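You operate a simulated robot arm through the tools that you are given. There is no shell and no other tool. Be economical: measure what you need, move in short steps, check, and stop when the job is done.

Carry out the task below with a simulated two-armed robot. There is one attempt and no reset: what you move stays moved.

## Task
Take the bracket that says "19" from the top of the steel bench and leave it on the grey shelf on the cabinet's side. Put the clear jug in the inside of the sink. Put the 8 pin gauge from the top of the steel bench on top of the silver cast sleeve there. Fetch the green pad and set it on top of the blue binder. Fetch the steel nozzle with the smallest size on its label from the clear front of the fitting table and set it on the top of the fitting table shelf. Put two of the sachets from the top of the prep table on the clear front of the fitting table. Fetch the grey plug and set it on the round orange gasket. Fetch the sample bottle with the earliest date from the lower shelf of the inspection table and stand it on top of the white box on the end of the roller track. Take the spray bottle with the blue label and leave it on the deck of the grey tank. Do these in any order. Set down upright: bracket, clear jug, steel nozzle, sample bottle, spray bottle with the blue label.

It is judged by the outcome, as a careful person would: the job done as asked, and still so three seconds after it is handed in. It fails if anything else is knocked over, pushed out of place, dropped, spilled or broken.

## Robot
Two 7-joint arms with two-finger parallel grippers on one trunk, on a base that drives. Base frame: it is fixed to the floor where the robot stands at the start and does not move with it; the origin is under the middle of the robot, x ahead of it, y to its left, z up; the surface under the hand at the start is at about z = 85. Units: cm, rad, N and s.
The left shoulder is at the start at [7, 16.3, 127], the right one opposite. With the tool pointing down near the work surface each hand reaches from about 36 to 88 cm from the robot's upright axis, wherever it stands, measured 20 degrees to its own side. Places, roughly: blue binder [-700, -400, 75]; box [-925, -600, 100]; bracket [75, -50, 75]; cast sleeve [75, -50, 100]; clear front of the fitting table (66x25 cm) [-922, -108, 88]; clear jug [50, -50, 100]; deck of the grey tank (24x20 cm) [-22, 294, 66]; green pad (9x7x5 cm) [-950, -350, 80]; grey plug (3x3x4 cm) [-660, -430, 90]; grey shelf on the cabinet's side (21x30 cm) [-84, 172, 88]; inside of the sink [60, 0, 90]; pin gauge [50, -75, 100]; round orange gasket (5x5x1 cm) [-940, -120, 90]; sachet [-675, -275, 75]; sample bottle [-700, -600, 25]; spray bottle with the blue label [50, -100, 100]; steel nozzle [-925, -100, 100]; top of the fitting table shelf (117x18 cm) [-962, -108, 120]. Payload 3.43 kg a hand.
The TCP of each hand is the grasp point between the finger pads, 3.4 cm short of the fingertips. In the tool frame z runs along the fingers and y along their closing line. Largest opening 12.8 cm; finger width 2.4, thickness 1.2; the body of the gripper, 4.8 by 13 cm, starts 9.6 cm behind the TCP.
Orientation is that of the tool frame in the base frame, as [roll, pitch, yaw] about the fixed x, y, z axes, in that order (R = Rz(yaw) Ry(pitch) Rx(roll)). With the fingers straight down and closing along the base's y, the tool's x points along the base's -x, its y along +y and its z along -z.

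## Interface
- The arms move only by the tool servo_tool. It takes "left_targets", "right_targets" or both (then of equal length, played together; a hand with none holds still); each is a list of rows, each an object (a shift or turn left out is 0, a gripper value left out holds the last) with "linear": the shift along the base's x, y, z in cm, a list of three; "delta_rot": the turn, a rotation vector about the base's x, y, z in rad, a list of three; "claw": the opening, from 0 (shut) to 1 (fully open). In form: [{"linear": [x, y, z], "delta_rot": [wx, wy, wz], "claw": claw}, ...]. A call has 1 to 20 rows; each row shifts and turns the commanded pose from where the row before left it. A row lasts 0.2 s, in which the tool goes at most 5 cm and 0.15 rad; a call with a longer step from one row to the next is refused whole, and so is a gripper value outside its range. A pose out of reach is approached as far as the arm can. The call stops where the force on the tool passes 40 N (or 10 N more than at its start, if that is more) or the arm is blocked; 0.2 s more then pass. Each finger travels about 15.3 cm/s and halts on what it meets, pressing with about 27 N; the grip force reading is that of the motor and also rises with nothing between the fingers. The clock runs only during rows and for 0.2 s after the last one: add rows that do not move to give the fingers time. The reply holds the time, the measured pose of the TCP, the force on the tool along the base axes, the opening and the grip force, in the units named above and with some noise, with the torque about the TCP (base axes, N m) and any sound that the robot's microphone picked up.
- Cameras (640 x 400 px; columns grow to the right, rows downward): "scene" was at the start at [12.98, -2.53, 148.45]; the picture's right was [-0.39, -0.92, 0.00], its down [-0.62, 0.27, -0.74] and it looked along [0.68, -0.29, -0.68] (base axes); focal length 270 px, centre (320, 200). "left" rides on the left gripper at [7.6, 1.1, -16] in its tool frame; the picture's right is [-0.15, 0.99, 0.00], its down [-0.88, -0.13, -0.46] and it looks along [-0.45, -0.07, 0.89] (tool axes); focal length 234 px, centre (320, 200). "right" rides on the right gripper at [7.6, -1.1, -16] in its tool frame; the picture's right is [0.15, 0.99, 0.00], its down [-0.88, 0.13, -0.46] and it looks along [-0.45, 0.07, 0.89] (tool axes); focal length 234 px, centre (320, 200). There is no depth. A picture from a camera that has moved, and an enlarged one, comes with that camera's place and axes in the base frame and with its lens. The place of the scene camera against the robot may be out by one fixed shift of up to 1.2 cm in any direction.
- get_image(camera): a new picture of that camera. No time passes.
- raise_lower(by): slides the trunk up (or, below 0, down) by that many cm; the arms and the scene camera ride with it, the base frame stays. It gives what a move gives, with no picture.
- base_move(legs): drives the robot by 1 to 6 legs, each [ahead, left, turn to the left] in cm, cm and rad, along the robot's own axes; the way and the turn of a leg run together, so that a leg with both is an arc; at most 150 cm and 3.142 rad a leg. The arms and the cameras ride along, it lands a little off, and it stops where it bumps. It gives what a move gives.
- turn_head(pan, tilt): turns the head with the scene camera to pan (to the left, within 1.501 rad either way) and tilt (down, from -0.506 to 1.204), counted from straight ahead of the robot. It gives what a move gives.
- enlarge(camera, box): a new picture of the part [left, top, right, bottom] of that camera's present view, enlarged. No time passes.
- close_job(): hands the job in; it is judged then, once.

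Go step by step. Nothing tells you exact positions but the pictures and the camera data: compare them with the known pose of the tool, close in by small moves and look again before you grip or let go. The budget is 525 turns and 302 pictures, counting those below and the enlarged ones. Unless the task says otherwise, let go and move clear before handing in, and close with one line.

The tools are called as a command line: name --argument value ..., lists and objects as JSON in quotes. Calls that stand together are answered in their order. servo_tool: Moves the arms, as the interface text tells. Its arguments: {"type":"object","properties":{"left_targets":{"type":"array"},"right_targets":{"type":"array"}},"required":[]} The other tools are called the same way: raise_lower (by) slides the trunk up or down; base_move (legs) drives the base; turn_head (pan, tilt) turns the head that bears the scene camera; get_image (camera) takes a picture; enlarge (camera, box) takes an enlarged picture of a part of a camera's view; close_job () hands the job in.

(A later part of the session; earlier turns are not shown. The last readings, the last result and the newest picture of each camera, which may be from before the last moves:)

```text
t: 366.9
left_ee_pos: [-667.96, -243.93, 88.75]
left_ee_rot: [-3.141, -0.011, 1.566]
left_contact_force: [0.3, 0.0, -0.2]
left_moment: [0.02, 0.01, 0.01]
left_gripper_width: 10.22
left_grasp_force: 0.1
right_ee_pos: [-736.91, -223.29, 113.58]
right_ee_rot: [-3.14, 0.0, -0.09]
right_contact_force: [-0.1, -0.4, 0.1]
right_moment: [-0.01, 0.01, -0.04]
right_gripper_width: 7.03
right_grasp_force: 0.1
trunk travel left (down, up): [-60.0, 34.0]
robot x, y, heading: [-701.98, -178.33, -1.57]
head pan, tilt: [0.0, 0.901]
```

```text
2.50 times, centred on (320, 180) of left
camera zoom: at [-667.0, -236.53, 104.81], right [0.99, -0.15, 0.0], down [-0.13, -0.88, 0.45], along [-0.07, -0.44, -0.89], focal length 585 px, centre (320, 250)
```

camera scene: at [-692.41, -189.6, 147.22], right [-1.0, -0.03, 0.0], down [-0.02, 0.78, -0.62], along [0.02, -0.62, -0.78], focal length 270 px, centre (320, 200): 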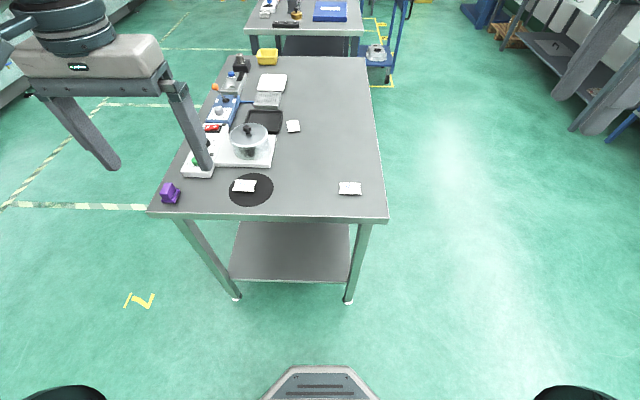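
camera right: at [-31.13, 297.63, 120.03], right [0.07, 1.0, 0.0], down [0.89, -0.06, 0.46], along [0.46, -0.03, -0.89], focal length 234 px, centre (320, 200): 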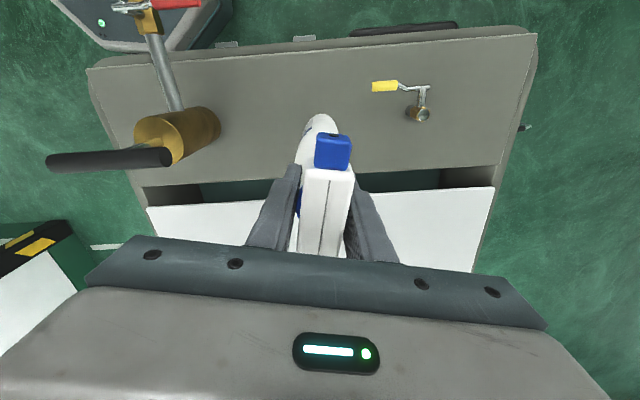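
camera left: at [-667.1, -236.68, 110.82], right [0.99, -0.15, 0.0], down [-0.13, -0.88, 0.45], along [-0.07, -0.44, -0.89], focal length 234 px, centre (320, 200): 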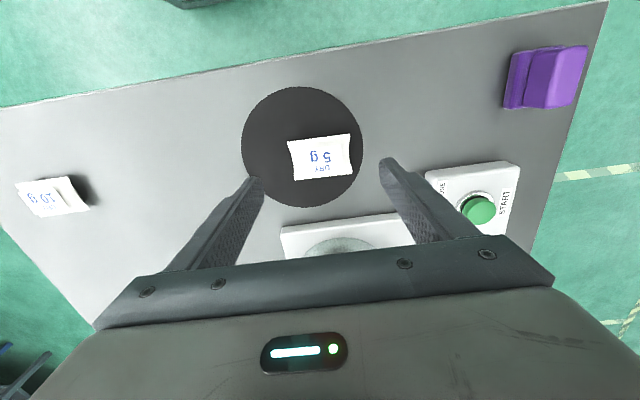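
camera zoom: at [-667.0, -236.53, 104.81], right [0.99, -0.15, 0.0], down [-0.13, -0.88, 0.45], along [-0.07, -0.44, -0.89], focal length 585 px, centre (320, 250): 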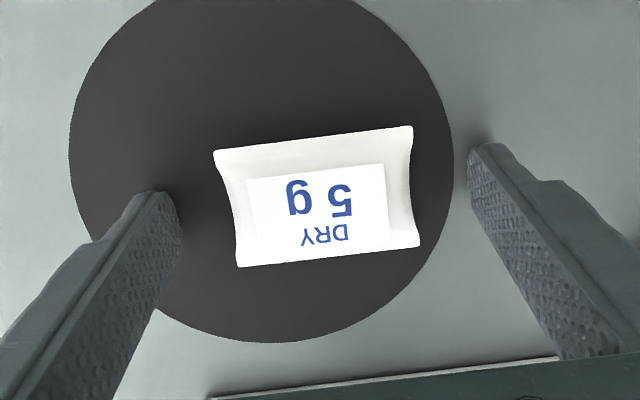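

Tips are right at the surface. Close on the sachet.

servo_tool --left_targets '[{"claw": 0.55}, {"claw": 0.45}, {"claw": 0.38}, {"claw": 0.38}, {"claw": 0.38}]'

enlarge --camera "left" --box '[220, 100, 420, 260]'

```text
t: 368.1
left_ee_pos: [-668.1, -243.76, 88.67]
left_ee_rot: [3.141, -0.011, 1.566]
left_contact_force: [0.2, -0.7, -0.5]
left_moment: [0.01, 0.02, 0.0]
left_gripper_width: 5.89
left_grasp_force: 27.0
right_ee_pos: [-736.92, -223.29, 113.6]
right_ee_rot: [-3.14, 0.002, -0.09]
right_contact_force: [-0.5, -0.2, 0.6]
right_moment: [0.01, 0.02, -0.02]
right_gripper_width: 7.02
right_grasp_force: 0.2
trunk travel left (down, up): [-60.0, 34.0]
robot x, y, heading: [-702.0, -177.95, -1.569]
head pan, tilt: [0.0, 0.901]
```

```text
2.50 times, centred on (320, 180) of left
camera zoom: at [-667.0, -236.53, 104.81], right [0.99, -0.15, 0.0], down [-0.13, -0.88, 0.45], along [-0.07, -0.44, -0.9], focal length 585 px, centre (320, 250)
```

zoom: 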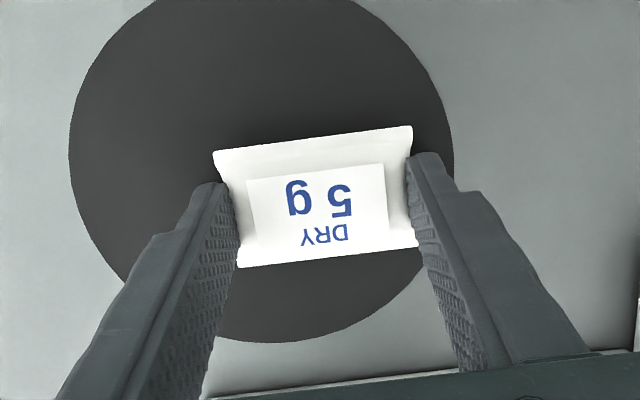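

Gripped at 5.9 cm. I'll lift, pull back, and shift the base left 36 cm for the right hand's sachet.

servo_tool --left_targets '[{"linear": [0, 0, 3]}, {"linear": [0, 0, 4]}, {"linear": [0, 0, 4]}, {"linear": [0, 0, 4]}, {"linear": [0, 4, 2]}, {"linear": [0, 4.5, 0]}, {"linear": [0, 4.5, 0]}, {"linear": [0, 4.5, 0]}, {}]'

get_image --camera "left"

base_move --legs '[[0, 36, 0]]'

```text
t: 370.1
left_ee_pos: [-668.3, -226.38, 105.7]
left_ee_rot: [-3.141, -0.011, 1.566]
left_contact_force: [0.8, -0.2, -0.2]
left_moment: [0.02, 0.01, 0.0]
left_gripper_width: 5.89
left_grasp_force: 27.2
right_ee_pos: [-737.0, -223.45, 113.56]
right_ee_rot: [-3.138, -0.002, -0.087]
right_contact_force: [0.4, -0.2, 0.2]
right_moment: [0.01, 0.01, 0.03]
right_gripper_width: 7.01
right_grasp_force: 0.1
trunk travel left (down, up): [-60.0, 34.0]
robot x, y, heading: [-701.85, -177.69, -1.569]
head pan, tilt: [0.0, 0.901]
```

```text
198 pictures are left
camera left: at [-667.19, -219.04, 121.86], right [0.99, -0.15, 0.0], down [-0.13, -0.89, 0.45], along [-0.07, -0.44, -0.9], focal length 234 px, centre (320, 200)
```

left: 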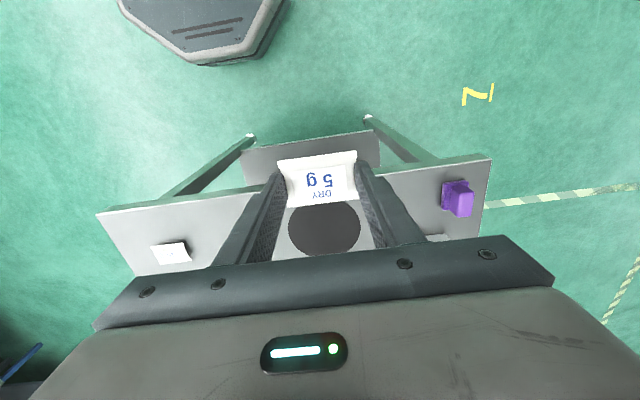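

```text
t: 372.5
left_ee_pos: [-632.17, -226.34, 105.74]
left_ee_rot: [-3.142, -0.009, 1.566]
left_contact_force: [-0.4, 0.4, -0.3]
left_moment: [-0.01, 0.01, 0.0]
left_gripper_width: 5.88
left_grasp_force: 26.4
right_ee_pos: [-700.83, -223.13, 113.64]
right_ee_rot: [-3.139, -0.001, -0.092]
right_contact_force: [-0.3, -0.2, 0.5]
right_moment: [0.02, -0.02, 0.01]
right_gripper_width: 7.03
right_grasp_force: 0.0
trunk travel left (down, up): [-60.0, 34.0]
robot x, y, heading: [-665.66, -178.07, -1.572]
head pan, tilt: [0.0, 0.901]
```

Now the right hand toward the corner sachet.

servo_tool --right_targets '[{"linear": [0.3, -4, -1], "claw": 0.7}, {"linear": [0.3, -4, -2]}, {"linear": [0.3, -4, -3]}, {"linear": [0, -3, -3]}, {}]'

get_image --camera "right"

```text
t: 373.7
left_ee_pos: [-632.02, -226.28, 105.76]
left_ee_rot: [-3.14, -0.008, 1.565]
left_contact_force: [0.1, 0.9, 0.5]
left_moment: [-0.02, -0.01, 0.0]
left_gripper_width: 5.87
left_grasp_force: 27.4
right_ee_pos: [-699.96, -238.19, 104.52]
right_ee_rot: [-3.141, 0.001, -0.092]
right_contact_force: [0.2, 0.6, 0.3]
right_moment: [-0.05, 0.0, -0.01]
right_gripper_width: 8.95
right_grasp_force: 0.1
trunk travel left (down, up): [-60.0, 34.0]
robot x, y, heading: [-665.83, -177.89, -1.572]
head pan, tilt: [0.0, 0.901]
```

```text
197 pictures are left
camera right: at [-692.44, -237.79, 120.43], right [0.06, -1.0, 0.0], down [-0.89, -0.05, 0.46], along [-0.45, -0.03, -0.89], focal length 234 px, centre (320, 200)
```

right: 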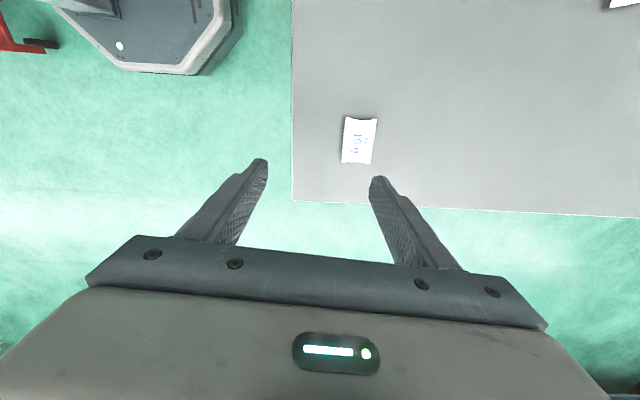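

Sachet at (-699.7, -244.1). Align and descend.

servo_tool --right_targets '[{"linear": [0.1, -3, -2]}, {"linear": [0.1, -2.9, -3]}, {"linear": [0, 0, -4]}, {"linear": [0, 0, -4]}, {"linear": [0, 0, -1.5]}, {}]'

enlarge --camera "right" --box '[220, 100, 420, 260]'

```text
t: 375.1
left_ee_pos: [-631.9, -226.33, 105.78]
left_ee_rot: [3.141, -0.01, 1.566]
left_contact_force: [0.2, 0.1, 0.0]
left_moment: [-0.02, -0.03, 0.0]
left_gripper_width: 5.9
left_grasp_force: 26.9
right_ee_pos: [-699.68, -243.97, 90.06]
right_ee_rot: [-3.141, 0.002, -0.091]
right_contact_force: [0.2, -0.3, -0.3]
right_moment: [0.02, 0.0, 0.0]
right_gripper_width: 8.96
right_grasp_force: 0.1
trunk travel left (down, up): [-60.0, 34.0]
robot x, y, heading: [-665.7, -177.63, -1.569]
head pan, tilt: [0.0, 0.901]
```

```text
2.50 times, centred on (320, 180) of right
camera zoom: at [-692.06, -243.57, 106.02], right [0.06, -1.0, 0.0], down [-0.89, -0.05, 0.45], along [-0.45, -0.02, -0.89], focal length 585 px, centre (320, 250)
```

zoom: 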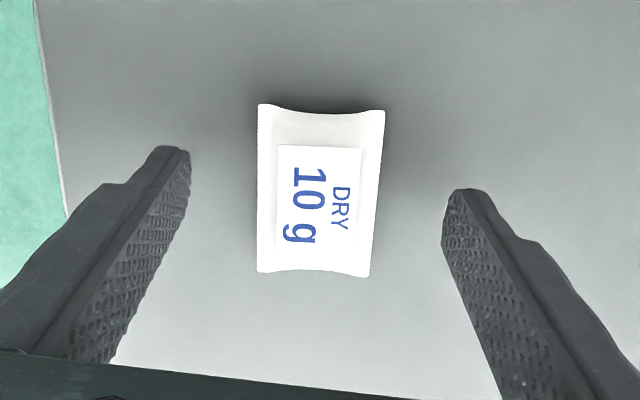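

Centred. Lower to the surface and close.

servo_tool --right_targets '[{"linear": [0, 0, -0.8]}, {"linear": [0, 0, -0.6]}, {"claw": 0.5}, {"claw": 0.35}, {"claw": 0.2}, {"claw": 0.2}, {}]'

servo_tool --right_targets '[{"linear": [0, 0, 2]}, {"linear": [0, 0, 4]}, {"linear": [0, 0, 4]}, {"linear": [0, 0, 4]}, {"linear": [0, 4, 2]}, {"linear": [0, 4.5, 0]}, {"linear": [0, 4.5, 0]}, {"linear": [0, 4.5, 0]}, {}]'

get_image --camera "right"

```text
t: 376.7
left_ee_pos: [-632.06, -226.38, 105.86]
left_ee_rot: [-3.142, -0.011, 1.567]
left_contact_force: [0.4, -0.7, -0.1]
left_moment: [0.02, -0.02, -0.02]
left_gripper_width: 5.87
left_grasp_force: 26.7
right_ee_pos: [-699.73, -244.07, 88.69]
right_ee_rot: [-3.14, -0.001, -0.091]
right_contact_force: [0.3, 1.0, 0.8]
right_moment: [-0.02, -0.02, -0.03]
right_gripper_width: 3.89
right_grasp_force: 26.8
trunk travel left (down, up): [-60.0, 34.0]
robot x, y, heading: [-665.9, -178.14, -1.574]
head pan, tilt: [0.0, 0.901]
```

```text
t: 378.7
left_ee_pos: [-631.98, -226.55, 105.75]
left_ee_rot: [-3.14, -0.013, 1.566]
left_contact_force: [-0.6, -0.3, 0.2]
left_moment: [0.05, -0.03, -0.03]
left_gripper_width: 5.9
left_grasp_force: 26.9
right_ee_pos: [-699.61, -226.53, 104.63]
right_ee_rot: [-3.137, 0.002, -0.092]
right_contact_force: [0.3, -0.1, -0.9]
right_moment: [0.02, 0.01, -0.01]
right_gripper_width: 3.88
right_grasp_force: 26.8
trunk travel left (down, up): [-60.0, 34.0]
robot x, y, heading: [-665.65, -177.86, -1.571]
head pan, tilt: [0.0, 0.901]
```

```text
195 pictures are left
camera right: at [-692.0, -226.22, 120.58], right [0.06, -1.0, 0.0], down [-0.89, -0.05, 0.45], along [-0.45, -0.02, -0.89], focal length 234 px, centre (320, 200)
```

right: 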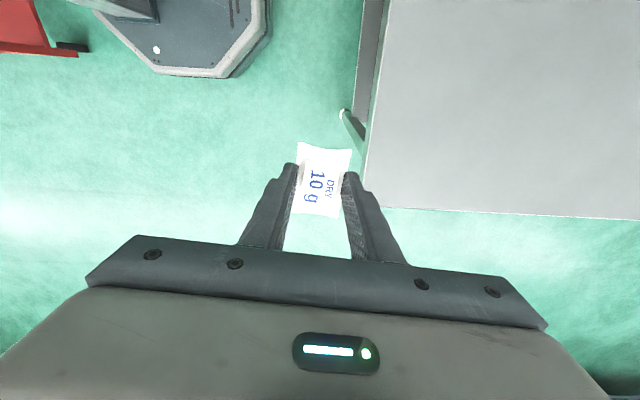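

Both sachets held. I'll raise the trunk, turn to face west and drive toward the fitting table.

raise_lower --by 18

base_move --legs '[[0, 0, -1.571], [140, -35, 0]]'

turn_head --pan 0.0 --tilt 0.5

get_image --camera "scene"

```text
t: 380.7
left_ee_pos: [-632.07, -226.26, 123.74]
left_ee_rot: [-3.14, -0.011, 1.566]
left_contact_force: [0.8, -0.1, -1.2]
left_moment: [0.03, -0.05, 0.02]
left_gripper_width: 5.89
left_grasp_force: 27.3
right_ee_pos: [-699.51, -226.44, 122.71]
right_ee_rot: [-3.139, 0.0, -0.092]
right_contact_force: [0.3, -0.9, -0.5]
right_moment: [0.0, -0.02, -0.02]
right_gripper_width: 3.88
right_grasp_force: 27.0
trunk travel left (down, up): [-78.0, 16.0]
robot x, y, heading: [-665.82, -177.92, -1.572]
head pan, tilt: [0.0, 0.901]
```

```text
t: 391.6
left_ee_pos: [-851.76, -174.66, 123.78]
left_ee_rot: [-3.141, -0.01, -0.012]
left_contact_force: [-0.3, 0.8, 0.0]
left_moment: [-0.01, -0.04, 0.03]
left_gripper_width: 5.89
left_grasp_force: 27.2
right_ee_pos: [-851.5, -107.24, 122.72]
right_ee_rot: [-3.14, 0.0, -1.669]
right_contact_force: [-0.5, 0.0, 0.1]
right_moment: [-0.04, 0.01, -0.01]
right_gripper_width: 3.91
right_grasp_force: 27.2
trunk travel left (down, up): [-78.0, 16.0]
robot x, y, heading: [-802.73, -141.48, 3.138]
head pan, tilt: [0.0, 0.901]
```

```text
t: 392.5
left_ee_pos: [-851.97, -174.72, 123.81]
left_ee_rot: [-3.141, -0.011, -0.014]
left_contact_force: [0.0, 0.3, 0.1]
left_moment: [0.02, 0.03, -0.02]
left_gripper_width: 5.87
left_grasp_force: 27.3
right_ee_pos: [-851.5, -107.11, 122.68]
right_ee_rot: [-3.139, 0.0, -1.669]
right_contact_force: [0.6, 0.5, -0.5]
right_moment: [-0.04, 0.0, 0.01]
right_gripper_width: 3.9
right_grasp_force: 27.1
trunk travel left (down, up): [-78.0, 16.0]
robot x, y, heading: [-802.96, -141.29, 3.134]
head pan, tilt: [0.0, 0.499]
```

```text
194 pictures are left
camera scene: at [-816.99, -140.51, 153.59], right [0.01, 1.0, 0.0], down [0.48, 0.0, -0.88], along [-0.88, 0.01, -0.48], focal length 270 px, centre (320, 200)
```

scene: 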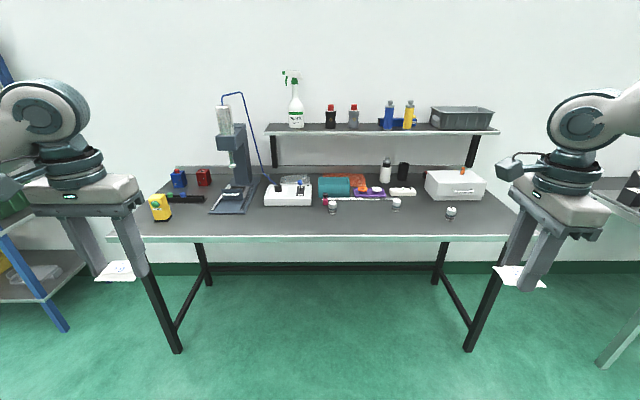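

enlarge --camera "scene" --box '[250, 150, 510, 250]'

enlarge --camera "scene" --box '[310, 170, 470, 230]'

```text
2.46 times, centred on (380, 200) of scene
camera zoom: at [-816.99, -140.51, 153.59], right [0.01, 1.0, 0.0], down [0.48, 0.0, -0.88], along [-0.88, 0.01, -0.48], focal length 663 px, centre (172, 200)
```

zoom: 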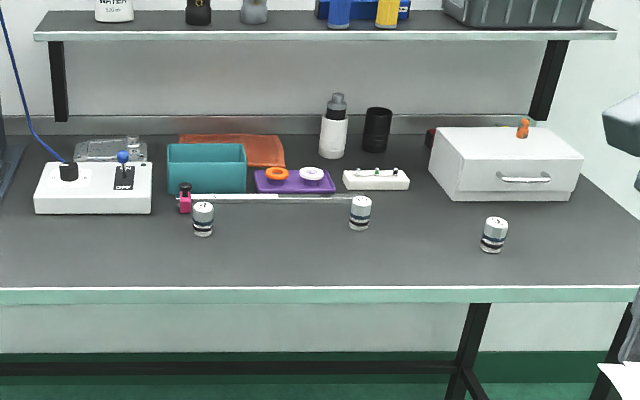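

```text
4.00 times, centred on (390, 200) of scene
camera zoom: at [-816.99, -140.51, 153.59], right [0.01, 1.0, 0.0], down [0.48, 0.0, -0.88], along [-0.88, 0.01, -0.48], focal length 1078 px, centre (40, 200)
```

zoom: 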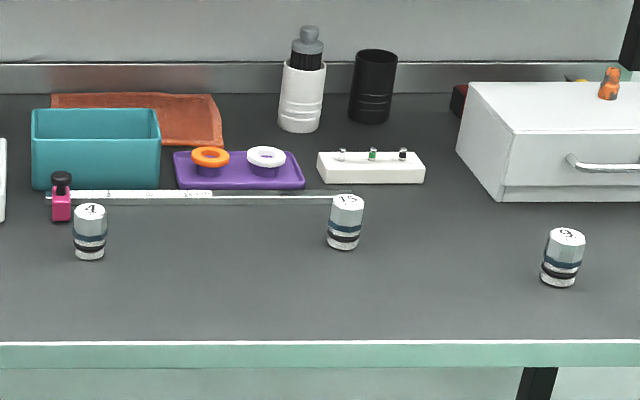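

Three nozzles stand on the clear front, and the orange gasket is on the purple tray. I'll drive in to the table.

base_move --legs '[[62, -29, 0]]'

raise_lower --by -14

turn_head --pan 0.0 --tilt 0.75

get_image --camera "scene"

```text
t: 396.3
left_ee_pos: [-914.72, -144.68, 123.76]
left_ee_rot: [-3.141, -0.011, -0.019]
left_contact_force: [0.5, 0.0, 0.8]
left_moment: [0.02, 0.0, 0.0]
left_gripper_width: 5.89
left_grasp_force: 27.1
right_ee_pos: [-913.93, -77.02, 122.79]
right_ee_rot: [-3.14, 0.001, -1.673]
right_contact_force: [-0.6, -0.1, -0.4]
right_moment: [0.0, 0.03, 0.0]
right_gripper_width: 3.87
right_grasp_force: 27.0
trunk travel left (down, up): [-78.0, 16.0]
robot x, y, heading: [-865.78, -111.44, 3.126]
head pan, tilt: [0.0, 0.499]
```

```text
t: 398.0
left_ee_pos: [-914.62, -144.49, 109.77]
left_ee_rot: [-3.141, -0.01, -0.018]
left_contact_force: [0.3, -0.2, -1.1]
left_moment: [-0.03, 0.03, 0.04]
left_gripper_width: 5.88
left_grasp_force: 26.7
right_ee_pos: [-913.97, -77.0, 108.83]
right_ee_rot: [-3.141, 0.0, -1.675]
right_contact_force: [-0.2, 0.1, -1.0]
right_moment: [0.01, -0.01, -0.02]
right_gripper_width: 3.89
right_grasp_force: 26.9
trunk travel left (down, up): [-64.0, 30.0]
robot x, y, heading: [-865.88, -111.68, 3.126]
head pan, tilt: [0.0, 0.499]
```

```text
t: 398.7
left_ee_pos: [-914.63, -144.59, 109.78]
left_ee_rot: [3.142, -0.011, -0.019]
left_contact_force: [-0.3, 0.2, 0.0]
left_moment: [-0.02, -0.01, 0.03]
left_gripper_width: 5.87
left_grasp_force: 26.7
right_ee_pos: [-913.97, -76.94, 108.73]
right_ee_rot: [-3.139, 0.0, -1.672]
right_contact_force: [0.4, -0.1, -0.1]
right_moment: [-0.03, 0.02, 0.03]
right_gripper_width: 3.89
right_grasp_force: 27.0
trunk travel left (down, up): [-64.0, 30.0]
robot x, y, heading: [-865.96, -111.66, 3.135]
head pan, tilt: [0.0, 0.75]
```

```text
191 pictures are left
camera scene: at [-878.82, -110.54, 137.41], right [0.01, 1.0, 0.0], down [0.68, -0.01, -0.73], along [-0.73, 0.01, -0.68], focal length 270 px, centre (320, 200)
```

scene: 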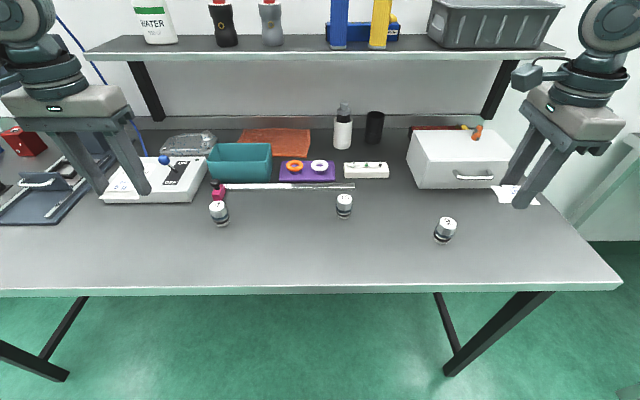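

Surface z≈88.4. I'll place the right sachet at about (-914, -93) between nozzles, shifting the base left 6 cm first.

base_move --legs '[[0, 6, 0]]'

servo_tool --right_targets '[{"linear": [0, -3, -2]}, {"linear": [0, -3, -2]}, {"linear": [0, -4, -3]}, {}]'

get_image --camera "right"

```text
t: 399.7
left_ee_pos: [-914.85, -150.19, 109.83]
left_ee_rot: [3.14, -0.01, -0.021]
left_contact_force: [-0.1, 0.5, -0.3]
left_moment: [0.01, 0.02, 0.0]
left_gripper_width: 5.87
left_grasp_force: 27.1
right_ee_pos: [-914.0, -82.6, 108.69]
right_ee_rot: [-3.139, -0.003, -1.676]
right_contact_force: [0.6, -0.4, -0.3]
right_moment: [-0.05, -0.02, -0.01]
right_gripper_width: 3.87
right_grasp_force: 27.0
trunk travel left (down, up): [-64.0, 30.0]
robot x, y, heading: [-866.02, -117.5, 3.129]
head pan, tilt: [0.0, 0.75]
```

```text
t: 400.7
left_ee_pos: [-914.68, -150.2, 109.88]
left_ee_rot: [-3.14, -0.008, -0.02]
left_contact_force: [-0.6, 0.3, -0.3]
left_moment: [-0.01, -0.02, 0.01]
left_gripper_width: 5.88
left_grasp_force: 26.8
right_ee_pos: [-914.08, -92.9, 101.87]
right_ee_rot: [-3.14, -0.002, -1.677]
right_contact_force: [1.4, -0.2, -0.3]
right_moment: [-0.01, 0.0, -0.01]
right_gripper_width: 3.84
right_grasp_force: 27.0
trunk travel left (down, up): [-64.0, 30.0]
robot x, y, heading: [-865.73, -117.52, 3.127]
head pan, tilt: [0.0, 0.75]
```

```text
190 pictures are left
camera right: at [-913.76, -100.59, 117.8], right [-1.0, -0.04, 0.0], down [-0.04, 0.89, 0.45], along [-0.02, 0.45, -0.89], focal length 234 px, centre (320, 200)
```

right: 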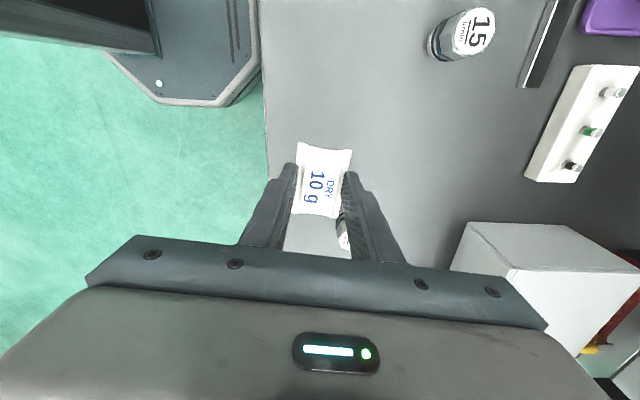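

Clear of nozzles. Lower the sachet to the table.

servo_tool --right_targets '[{"linear": [0.5, -0.5, -4]}, {"linear": [0, 0, -3.5]}, {"linear": [0, 0, -1.5]}, {"linear": [0, 0, -0.5]}, {"linear": [0, 0, -0.4]}, {}]'

```text
t: 402.1
left_ee_pos: [-914.71, -150.36, 109.89]
left_ee_rot: [3.141, -0.01, -0.021]
left_contact_force: [-0.1, 0.3, -0.9]
left_moment: [0.02, 0.0, -0.01]
left_gripper_width: 5.89
left_grasp_force: 26.3
right_ee_pos: [-913.46, -93.25, 91.75]
right_ee_rot: [-3.137, 0.0, -1.675]
right_contact_force: [0.2, 0.0, 0.3]
right_moment: [-0.01, 0.0, -0.03]
right_gripper_width: 3.88
right_grasp_force: 26.6
trunk travel left (down, up): [-64.0, 30.0]
robot x, y, heading: [-865.66, -117.05, 3.13]
head pan, tilt: [0.0, 0.75]
```

servo_tool --right_targets '[{"linear": [0, 0, -0.2]}, {"claw": 0.42}, {"claw": 0.45}, {}, {"linear": [0, 0, 2]}, {"linear": [0, 0, 4]}, {"linear": [0, 0, 4]}, {}]'

get_image --camera "right"

```text
t: 403.9
left_ee_pos: [-914.96, -150.22, 109.86]
left_ee_rot: [3.141, -0.009, -0.022]
left_contact_force: [0.1, 0.0, 0.0]
left_moment: [-0.01, -0.01, -0.01]
left_gripper_width: 5.87
left_grasp_force: 27.2
right_ee_pos: [-913.64, -93.28, 101.67]
right_ee_rot: [-3.138, -0.001, -1.676]
right_contact_force: [0.5, 0.7, 0.1]
right_moment: [0.0, 0.01, -0.03]
right_gripper_width: 5.76
right_grasp_force: 0.1
trunk travel left (down, up): [-64.0, 30.0]
robot x, y, heading: [-865.2, -117.13, 3.131]
head pan, tilt: [0.0, 0.75]
```

```text
189 pictures are left
camera right: at [-913.43, -100.93, 117.62], right [-1.0, -0.04, 0.0], down [-0.04, 0.89, 0.45], along [-0.02, 0.45, -0.89], focal length 234 px, centre (320, 200)
```

right: 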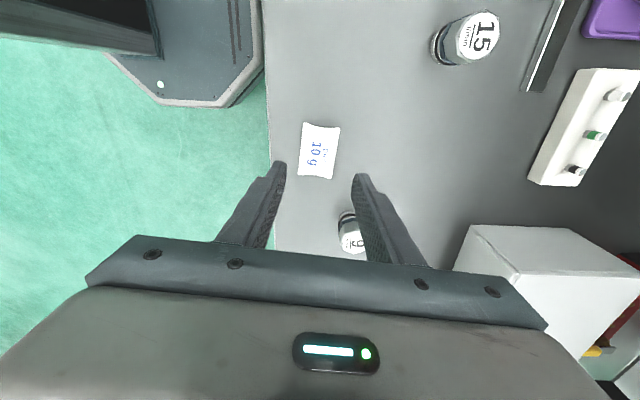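

Placed. Now raise the right hand, shift the base right 20 cm, and place the left sachet around (-914, -119).

servo_tool --right_targets '[{"linear": [2, 0, 4]}, {"linear": [3, 0, 4]}, {"linear": [3, 0, 4]}, {}]'

base_move --legs '[[0, -20, 0]]'

servo_tool --left_targets '[{"linear": [0, 4, -2]}, {"linear": [0, 4, -3]}, {"linear": [0, 2.5, -3]}, {}]'

get_image --camera "left"

```text
t: 404.9
left_ee_pos: [-914.98, -150.29, 109.84]
left_ee_rot: [-3.141, -0.012, -0.022]
left_contact_force: [-0.9, -0.6, 0.3]
left_moment: [0.03, -0.05, 0.01]
left_gripper_width: 5.9
left_grasp_force: 26.6
right_ee_pos: [-905.56, -93.28, 113.52]
right_ee_rot: [-3.139, 0.0, -1.677]
right_contact_force: [-0.7, -0.8, -0.4]
right_moment: [0.0, 0.0, -0.02]
right_gripper_width: 5.77
right_grasp_force: 0.1
trunk travel left (down, up): [-64.0, 30.0]
robot x, y, heading: [-865.66, -117.47, 3.125]
head pan, tilt: [0.0, 0.75]
```

```text
t: 406.5
left_ee_pos: [-914.51, -130.52, 109.75]
left_ee_rot: [3.141, -0.011, -0.02]
left_contact_force: [-0.1, 0.1, -0.1]
left_moment: [0.0, 0.01, -0.02]
left_gripper_width: 5.88
left_grasp_force: 27.3
right_ee_pos: [-905.27, -73.36, 113.58]
right_ee_rot: [-3.141, -0.001, -1.673]
right_contact_force: [1.1, 1.5, -0.3]
right_moment: [-0.03, -0.01, 0.01]
right_gripper_width: 5.76
right_grasp_force: 0.1
trunk travel left (down, up): [-64.0, 30.0]
robot x, y, heading: [-865.75, -97.22, 3.134]
head pan, tilt: [0.0, 0.75]
```

```text
t: 407.5
left_ee_pos: [-914.42, -119.89, 101.87]
left_ee_rot: [3.141, -0.011, -0.019]
left_contact_force: [0.4, 0.2, 0.3]
left_moment: [0.02, 0.04, 0.0]
left_gripper_width: 5.89
left_grasp_force: 26.9
right_ee_pos: [-905.36, -73.29, 113.63]
right_ee_rot: [-3.139, 0.0, -1.673]
right_contact_force: [0.2, 0.0, 0.0]
right_moment: [0.04, 0.03, 0.01]
right_gripper_width: 5.77
right_grasp_force: 0.1
trunk travel left (down, up): [-64.0, 30.0]
robot x, y, heading: [-865.07, -97.37, 3.127]
head pan, tilt: [0.0, 0.75]
```

```text
188 pictures are left
camera left: at [-907.12, -121.18, 117.89], right [-0.17, -0.99, 0.0], down [-0.88, 0.15, 0.45], along [-0.44, 0.08, -0.89], focal length 234 px, centre (320, 200)
```

left: 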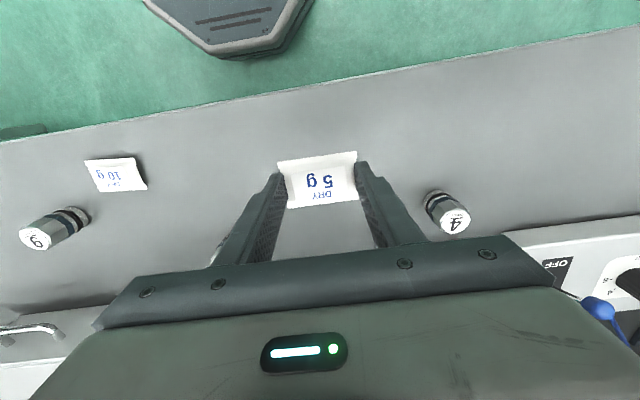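

Nozzles read 4, 15 and 9/6. I'll lower this sachet here.

servo_tool --left_targets '[{"linear": [0.3, 0.5, -4]}, {"linear": [0, 0, -3.5]}, {"linear": [0, 0, -1.5]}, {"linear": [0, 0, -0.5]}, {"linear": [0, 0, -0.4]}, {}]'

enlarge --camera "left" --box '[400, 140, 520, 250]'

```text
t: 408.9
left_ee_pos: [-914.26, -119.46, 91.84]
left_ee_rot: [-3.141, -0.01, -0.02]
left_contact_force: [-0.9, -0.4, -0.2]
left_moment: [0.02, -0.01, 0.02]
left_gripper_width: 5.89
left_grasp_force: 27.4
right_ee_pos: [-905.14, -73.31, 113.63]
right_ee_rot: [-3.141, -0.001, -1.675]
right_contact_force: [-0.1, -0.4, 0.2]
right_moment: [-0.04, 0.01, 0.01]
right_gripper_width: 5.75
right_grasp_force: 0.1
trunk travel left (down, up): [-64.0, 30.0]
robot x, y, heading: [-865.77, -97.32, 3.13]
head pan, tilt: [0.0, 0.75]
```

```text
3.64 times, centred on (460, 195) of left
camera zoom: at [-906.91, -120.77, 107.96], right [-0.17, -0.99, 0.0], down [-0.88, 0.15, 0.45], along [-0.44, 0.07, -0.9], focal length 852 px, centre (-189, 218)
```

zoom: 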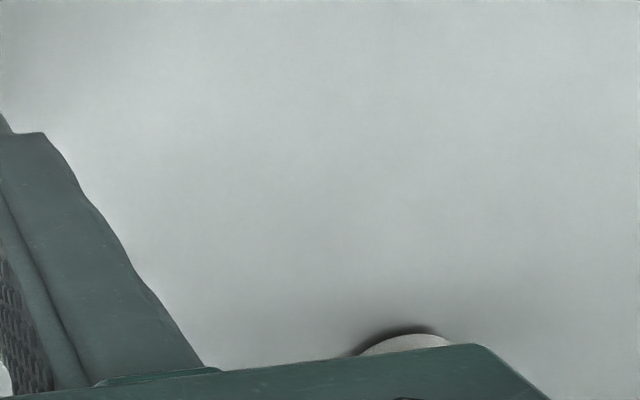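

servo_tool --left_targets '[{"linear": [0, 0, -0.3]}, {"claw": 0.58}, {"claw": 0.6}, {}, {"linear": [0, 0, 2]}, {"linear": [0, 0, 4]}, {"linear": [0, 0, 4]}, {"linear": [0, 0, 4]}, {}]'

get_image --camera "left"

enlarge --camera "left" --box '[380, 140, 520, 250]'

```text
t: 410.9
left_ee_pos: [-914.18, -119.63, 105.58]
left_ee_rot: [3.141, -0.012, -0.02]
left_contact_force: [-0.5, 0.7, -0.4]
left_moment: [0.0, 0.0, 0.0]
left_gripper_width: 7.67
left_grasp_force: 0.0
right_ee_pos: [-905.24, -73.25, 113.64]
right_ee_rot: [-3.14, 0.002, -1.675]
right_contact_force: [-0.7, 0.3, 0.2]
right_moment: [0.01, 0.01, 0.02]
right_gripper_width: 5.79
right_grasp_force: 0.0
trunk travel left (down, up): [-64.0, 30.0]
robot x, y, heading: [-865.69, -97.69, 3.13]
head pan, tilt: [0.0, 0.75]
```

```text
186 pictures are left
camera left: at [-906.94, -120.86, 121.63], right [-0.17, -0.99, 0.0], down [-0.88, 0.15, 0.45], along [-0.44, 0.08, -0.9], focal length 234 px, centre (320, 200)
```

left: 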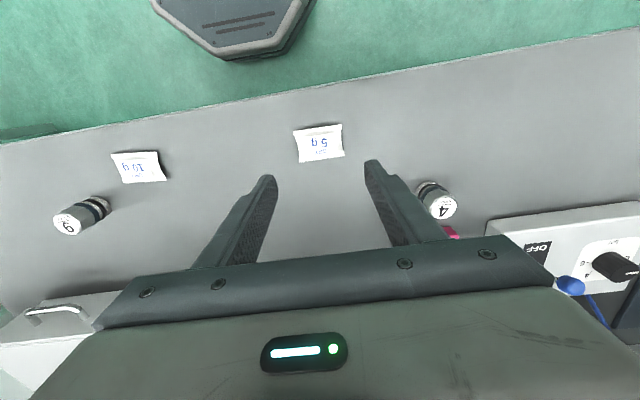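

```text
3.64 times, centred on (450, 195) of left
camera zoom: at [-906.94, -120.86, 121.63], right [-0.17, -0.99, 0.0], down [-0.88, 0.15, 0.45], along [-0.44, 0.08, -0.9], focal length 852 px, centre (-153, 218)
```

zoom: 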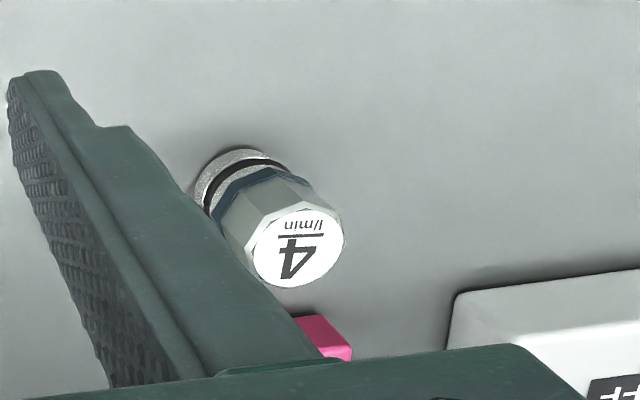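

The "4 l/min" nozzle has the smallest size. I'll use the right hand for it: retract the left hand, and shift the base left ~68 cm.

servo_tool --left_targets '[{"linear": [0, 0, 4.5]}, {"linear": [2, 0, 4.5]}, {"linear": [4, 0, 3]}, {"linear": [4.5, 0, 0]}, {"linear": [4.5, 0, 0]}, {}]'

base_move --legs '[[0, 67, 0]]'

get_image --camera "scene"

get_image --camera "right"

```text
t: 412.3
left_ee_pos: [-899.3, -119.54, 117.64]
left_ee_rot: [3.142, -0.009, -0.021]
left_contact_force: [0.5, 1.1, -0.1]
left_moment: [-0.01, -0.02, 0.0]
left_gripper_width: 7.68
left_grasp_force: 0.0
right_ee_pos: [-905.23, -73.34, 113.7]
right_ee_rot: [-3.14, -0.001, -1.675]
right_contact_force: [0.1, 0.1, -0.4]
right_moment: [0.05, 0.01, -0.02]
right_gripper_width: 5.77
right_grasp_force: 0.0
trunk travel left (down, up): [-64.0, 30.0]
robot x, y, heading: [-865.47, -97.4, 3.128]
head pan, tilt: [0.0, 0.75]
```

```text
t: 416.0
left_ee_pos: [-900.46, -186.05, 117.61]
left_ee_rot: [-3.141, -0.012, -0.024]
left_contact_force: [0.4, 0.8, -0.1]
left_moment: [0.02, -0.01, 0.0]
left_gripper_width: 7.65
left_grasp_force: 0.0
right_ee_pos: [-906.19, -139.89, 113.66]
right_ee_rot: [-3.141, -0.001, -1.679]
right_contact_force: [-0.1, -0.3, -0.1]
right_moment: [0.0, 0.01, 0.0]
right_gripper_width: 5.78
right_grasp_force: 0.1
trunk travel left (down, up): [-64.0, 30.0]
robot x, y, heading: [-866.75, -164.09, 3.124]
head pan, tilt: [0.0, 0.75]
```

```text
184 pictures are left
camera scene: at [-879.64, -163.21, 137.4], right [0.02, 1.0, 0.0], down [0.68, -0.01, -0.73], along [-0.73, 0.01, -0.68], focal length 270 px, centre (320, 200)
```

scene: 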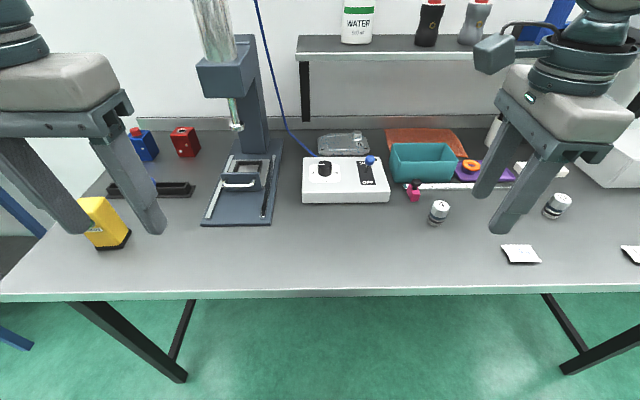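

```text
183 pictures are left
camera right: at [-905.93, -147.59, 129.58], right [-1.0, -0.04, 0.0], down [-0.03, 0.89, 0.45], along [-0.02, 0.45, -0.89], focal length 234 px, centre (320, 200)
```

right: 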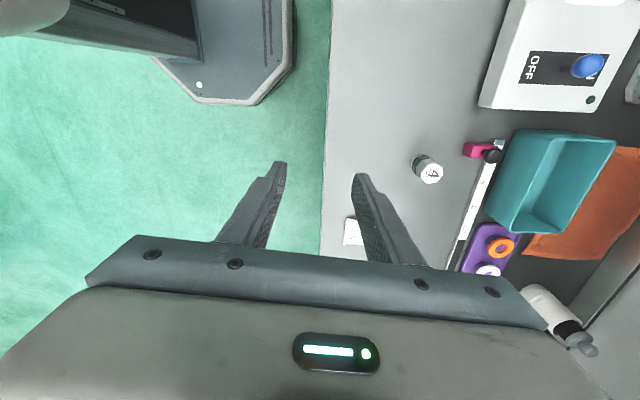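

Nozzle at (-924.6, -134.8). Move above it with the fingers at about 6 cm.

servo_tool --right_targets '[{"linear": [-4.6, 1.4, 0], "claw": 0.48}, {"linear": [-4.6, 1.4, -2]}, {"linear": [-4.6, 1.4, -3]}, {"linear": [-4.5, 1.2, -3]}, {"linear": [0, 0, -2]}, {}]'

enlarge --camera "right" --box '[220, 80, 420, 260]'

```text
refused: row 2 steps farther than a row can; nothing moved
```

```text
2.22 times, centred on (320, 170) of right
camera zoom: at [-905.93, -147.59, 129.58], right [-1.0, -0.04, 0.0], down [-0.03, 0.89, 0.45], along [-0.02, 0.45, -0.89], focal length 520 px, centre (320, 267)
```

zoom: 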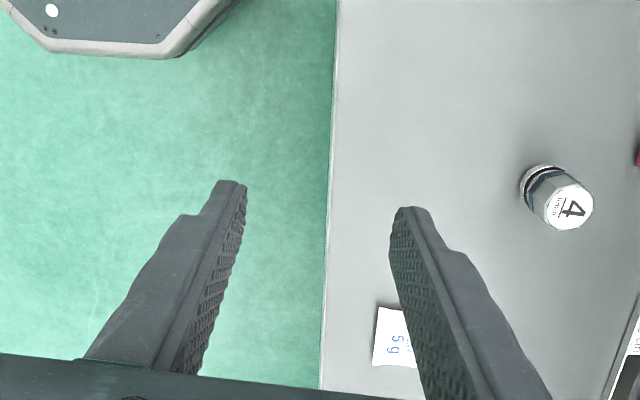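

servo_tool --right_targets '[{"linear": [-3.7, 1.1, 0], "claw": 0.48}, {"linear": [-3.7, 1.1, -1]}, {"linear": [-3.7, 1.1, -2]}, {"linear": [-3.7, 1.1, -3]}, {"linear": [-3.5, 1, -3]}, {}]'

enlarge --camera "right" --box '[220, 80, 420, 260]'

```text
t: 417.4
left_ee_pos: [-900.39, -186.16, 117.61]
left_ee_rot: [-3.141, -0.01, -0.024]
left_contact_force: [0.5, -0.6, 0.3]
left_moment: [0.03, 0.0, 0.01]
left_gripper_width: 7.69
left_grasp_force: 0.1
right_ee_pos: [-924.31, -134.62, 104.78]
right_ee_rot: [-3.141, -0.001, -1.678]
right_contact_force: [0.4, 0.1, -0.2]
right_moment: [0.0, 0.03, 0.01]
right_gripper_width: 6.14
right_grasp_force: 0.0
trunk travel left (down, up): [-64.0, 30.0]
robot x, y, heading: [-866.47, -164.05, 3.123]
head pan, tilt: [0.0, 0.75]
```

```text
2.22 times, centred on (320, 170) of right
camera zoom: at [-924.15, -142.17, 120.67], right [-1.0, -0.04, 0.0], down [-0.03, 0.89, 0.45], along [-0.02, 0.45, -0.89], focal length 520 px, centre (320, 267)
```

zoom: 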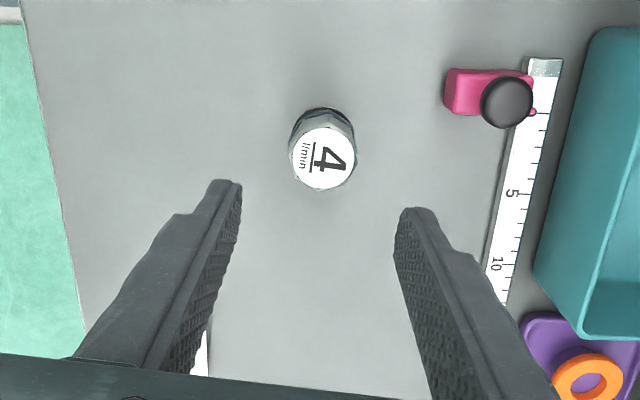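

Pink item is clear. Align and descend on the nozzle, then close.

servo_tool --right_targets '[{"linear": [-0.3, -0.4, -4]}, {"linear": [0, 0, -4]}, {"linear": [0, 0, -3]}, {"linear": [0, 0, -1.4]}, {"claw": 0.3}, {"claw": 0.2}, {"claw": 0.2}, {}]'

enlarge --camera "right" --box '[220, 80, 420, 260]'

```text
t: 419.2
left_ee_pos: [-900.42, -186.2, 117.55]
left_ee_rot: [3.141, -0.01, -0.025]
left_contact_force: [1.1, -1.2, 1.1]
left_moment: [0.0, 0.0, 0.02]
left_gripper_width: 7.7
left_grasp_force: 0.0
right_ee_pos: [-924.7, -135.07, 92.2]
right_ee_rot: [3.141, -0.001, -1.679]
right_contact_force: [-0.2, 0.4, -0.3]
right_moment: [0.03, -0.03, 0.02]
right_gripper_width: 3.66
right_grasp_force: 26.8
trunk travel left (down, up): [-64.0, 30.0]
robot x, y, heading: [-866.78, -164.03, 3.119]
head pan, tilt: [0.0, 0.75]
```

```text
2.22 times, centred on (320, 170) of right
camera zoom: at [-924.56, -142.64, 108.21], right [-1.0, -0.04, 0.0], down [-0.03, 0.89, 0.45], along [-0.02, 0.45, -0.89], focal length 520 px, centre (320, 267)
```

zoom: 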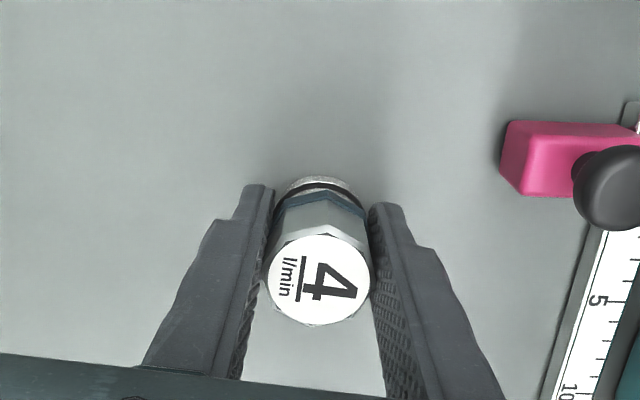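

Nozzle gripped. I'll lift it, pull both hands back, raise the trunk, and look at the shelf top.

servo_tool --right_targets '[{"linear": [0, 0, 4]}, {"linear": [0, 0, 4]}, {"linear": [0, 0, 4.5]}, {"linear": [3, 0, 3]}, {"linear": [4.5, 0, 0]}, {"linear": [4.5, 0, 0]}, {}]' --left_targets '[{"linear": [4, 0, 0]}, {"linear": [4, 0, 0]}, {}, {}, {}, {}, {}]'

raise_lower --by 24

base_move --legs '[[0, -16, 0.015]]'

turn_head --pan -0.35 --tilt 0.5

get_image --camera "scene"

```text
t: 420.8
left_ee_pos: [-892.69, -186.28, 117.61]
left_ee_rot: [3.141, -0.013, -0.023]
left_contact_force: [-0.3, 0.2, 0.2]
left_moment: [-0.01, -0.01, -0.03]
left_gripper_width: 7.68
left_grasp_force: 0.0
right_ee_pos: [-912.85, -134.93, 107.79]
right_ee_rot: [-3.138, -0.002, -1.682]
right_contact_force: [-0.4, 1.0, -1.9]
right_moment: [0.02, -0.04, 0.02]
right_gripper_width: 3.7
right_grasp_force: 26.9
trunk travel left (down, up): [-64.0, 30.0]
robot x, y, heading: [-866.73, -164.05, 3.116]
head pan, tilt: [0.0, 0.75]
```

```text
t: 423.3
left_ee_pos: [-892.45, -186.29, 141.62]
left_ee_rot: [-3.14, -0.011, -0.023]
left_contact_force: [0.5, 0.9, 0.3]
left_moment: [-0.03, 0.01, 0.0]
left_gripper_width: 7.65
left_grasp_force: 0.0
right_ee_pos: [-912.68, -134.92, 131.73]
right_ee_rot: [-3.14, -0.001, -1.68]
right_contact_force: [-0.8, -0.5, -2.2]
right_moment: [0.02, -0.04, 0.01]
right_gripper_width: 3.69
right_grasp_force: 26.9
trunk travel left (down, up): [-88.0, 6.0]
robot x, y, heading: [-866.77, -164.48, 3.127]
head pan, tilt: [0.0, 0.75]
```

```text
t: 424.7
left_ee_pos: [-891.93, -170.97, 141.54]
left_ee_rot: [-3.138, -0.01, -0.008]
left_contact_force: [0.2, -0.1, 0.3]
left_moment: [0.05, -0.01, 0.02]
left_gripper_width: 7.67
left_grasp_force: 0.0
right_ee_pos: [-913.04, -120.03, 132.02]
right_ee_rot: [-3.139, 0.001, -1.662]
right_contact_force: [0.7, -0.3, -0.7]
right_moment: [0.04, -0.03, 0.0]
right_gripper_width: 3.67
right_grasp_force: 26.7
trunk travel left (down, up): [-88.0, 6.0]
robot x, y, heading: [-866.18, -148.5, 3.139]
head pan, tilt: [0.0, 0.75]
```

```text
t: 425.5
left_ee_pos: [-891.9, -170.68, 141.6]
left_ee_rot: [3.14, -0.009, -0.007]
left_contact_force: [-0.2, -0.5, -0.1]
left_moment: [-0.04, -0.04, -0.01]
left_gripper_width: 7.67
left_grasp_force: 0.1
right_ee_pos: [-913.12, -119.79, 131.77]
right_ee_rot: [-3.141, -0.003, -1.663]
right_contact_force: [-0.1, 0.3, -1.0]
right_moment: [-0.03, 0.01, 0.03]
right_gripper_width: 3.7
right_grasp_force: 27.3
trunk travel left (down, up): [-88.0, 6.0]
robot x, y, heading: [-866.15, -148.83, 3.141]
head pan, tilt: [-0.351, 0.499]
```

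```text
179 pictures are left
camera scene: at [-879.76, -144.32, 163.59], right [0.34, 0.94, 0.0], down [0.45, -0.17, -0.88], along [-0.82, 0.3, -0.48], focal length 270 px, centre (320, 200)
```

scene: 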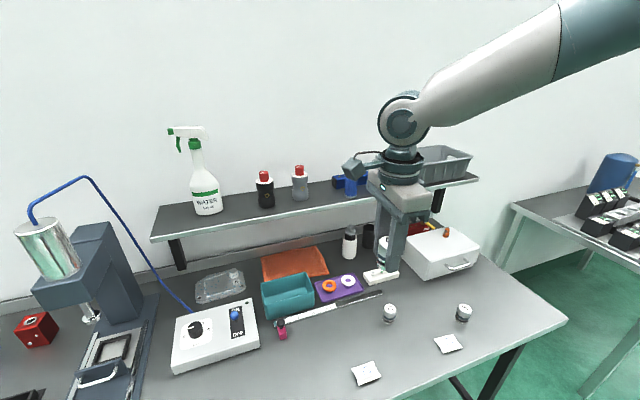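

The gap on the shelf between the grey bottle and the blue tube, around (-959, -114.4), is free. I'll drive 18 cm ahead (base under the table).

base_move --legs '[[18, 0, 0]]'

get_image --camera "right"

```text
t: 427.1
left_ee_pos: [-909.94, -170.65, 141.56]
left_ee_rot: [-3.142, -0.008, -0.013]
left_contact_force: [0.1, -0.9, -0.4]
left_moment: [0.03, 0.06, 0.02]
left_gripper_width: 7.68
left_grasp_force: 0.1
right_ee_pos: [-930.85, -119.64, 131.93]
right_ee_rot: [3.141, 0.0, -1.666]
right_contact_force: [1.1, -0.2, -2.2]
right_moment: [0.02, 0.02, -0.01]
right_gripper_width: 3.65
right_grasp_force: 26.7
trunk travel left (down, up): [-88.0, 6.0]
robot x, y, heading: [-884.67, -148.21, 3.135]
head pan, tilt: [-0.351, 0.499]
```

```text
178 pictures are left
camera right: at [-930.38, -127.27, 147.92], right [-1.0, -0.05, 0.0], down [-0.05, 0.89, 0.46], along [-0.02, 0.45, -0.89], focal length 234 px, centre (320, 200)
```

right: 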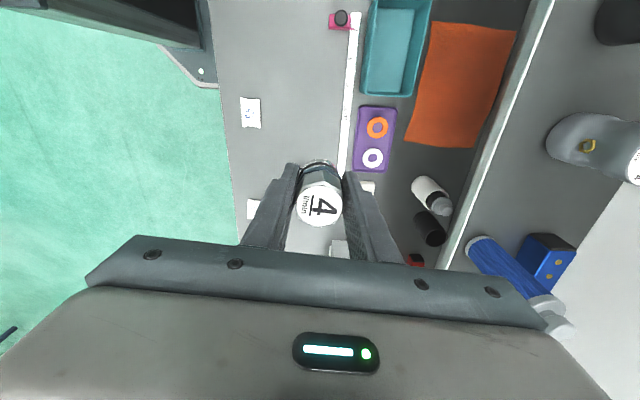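

The gap centre is about y = -115 between the grey bottle (-123.7) and blue tube (-106.8). I'll raise a bit and move over x = -958.

servo_tool --right_targets '[{"linear": [-3, 1.5, 2]}, {"linear": [-4, 1.5, 2]}, {"linear": [-4, 1.6, 0]}, {"linear": [-4, 0, 0]}, {"linear": [-4, 0, 0]}, {"linear": [-4, 0, 0]}, {"linear": [-4, 0, 0]}, {}]'

get_image --camera "scene"

get_image --camera "right"

```text
t: 428.9
left_ee_pos: [-910.08, -170.65, 141.7]
left_ee_rot: [-3.141, -0.009, -0.01]
left_contact_force: [1.0, 0.0, -0.4]
left_moment: [-0.01, -0.01, 0.03]
left_gripper_width: 7.67
left_grasp_force: 0.1
right_ee_pos: [-957.32, -114.6, 135.86]
right_ee_rot: [3.141, 0.0, -1.668]
right_contact_force: [0.7, 0.1, -0.7]
right_moment: [0.01, 0.07, 0.01]
right_gripper_width: 3.66
right_grasp_force: 27.3
right hand out of reach, approached as far as the arm can: row 7
trunk travel left (down, up): [-88.0, 6.0]
robot x, y, heading: [-884.79, -148.39, 3.137]
head pan, tilt: [-0.351, 0.499]
```

```text
177 pictures are left
camera scene: at [-897.77, -144.33, 163.62], right [0.35, 0.94, 0.0], down [0.45, -0.17, -0.88], along [-0.82, 0.31, -0.48], focal length 270 px, centre (320, 200)
```

scene: 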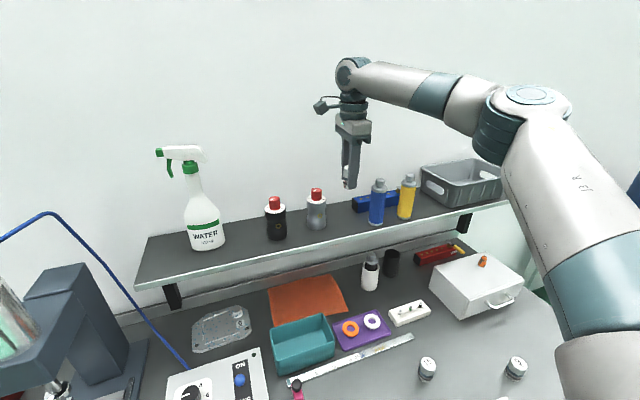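

```text
176 pictures are left
camera right: at [-957.11, -122.33, 151.86], right [-1.0, -0.05, 0.0], down [-0.04, 0.89, 0.46], along [-0.02, 0.45, -0.89], focal length 234 px, centre (320, 200)
```

right: 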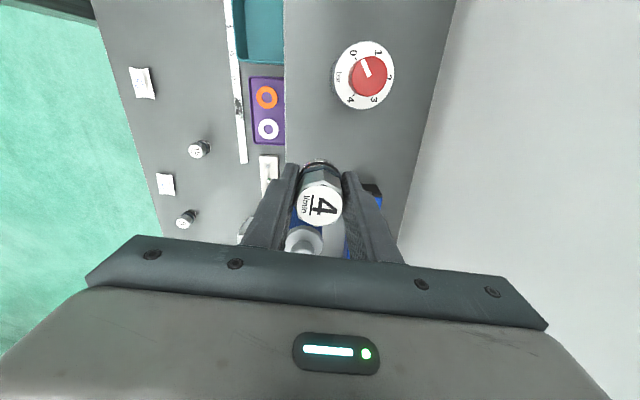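

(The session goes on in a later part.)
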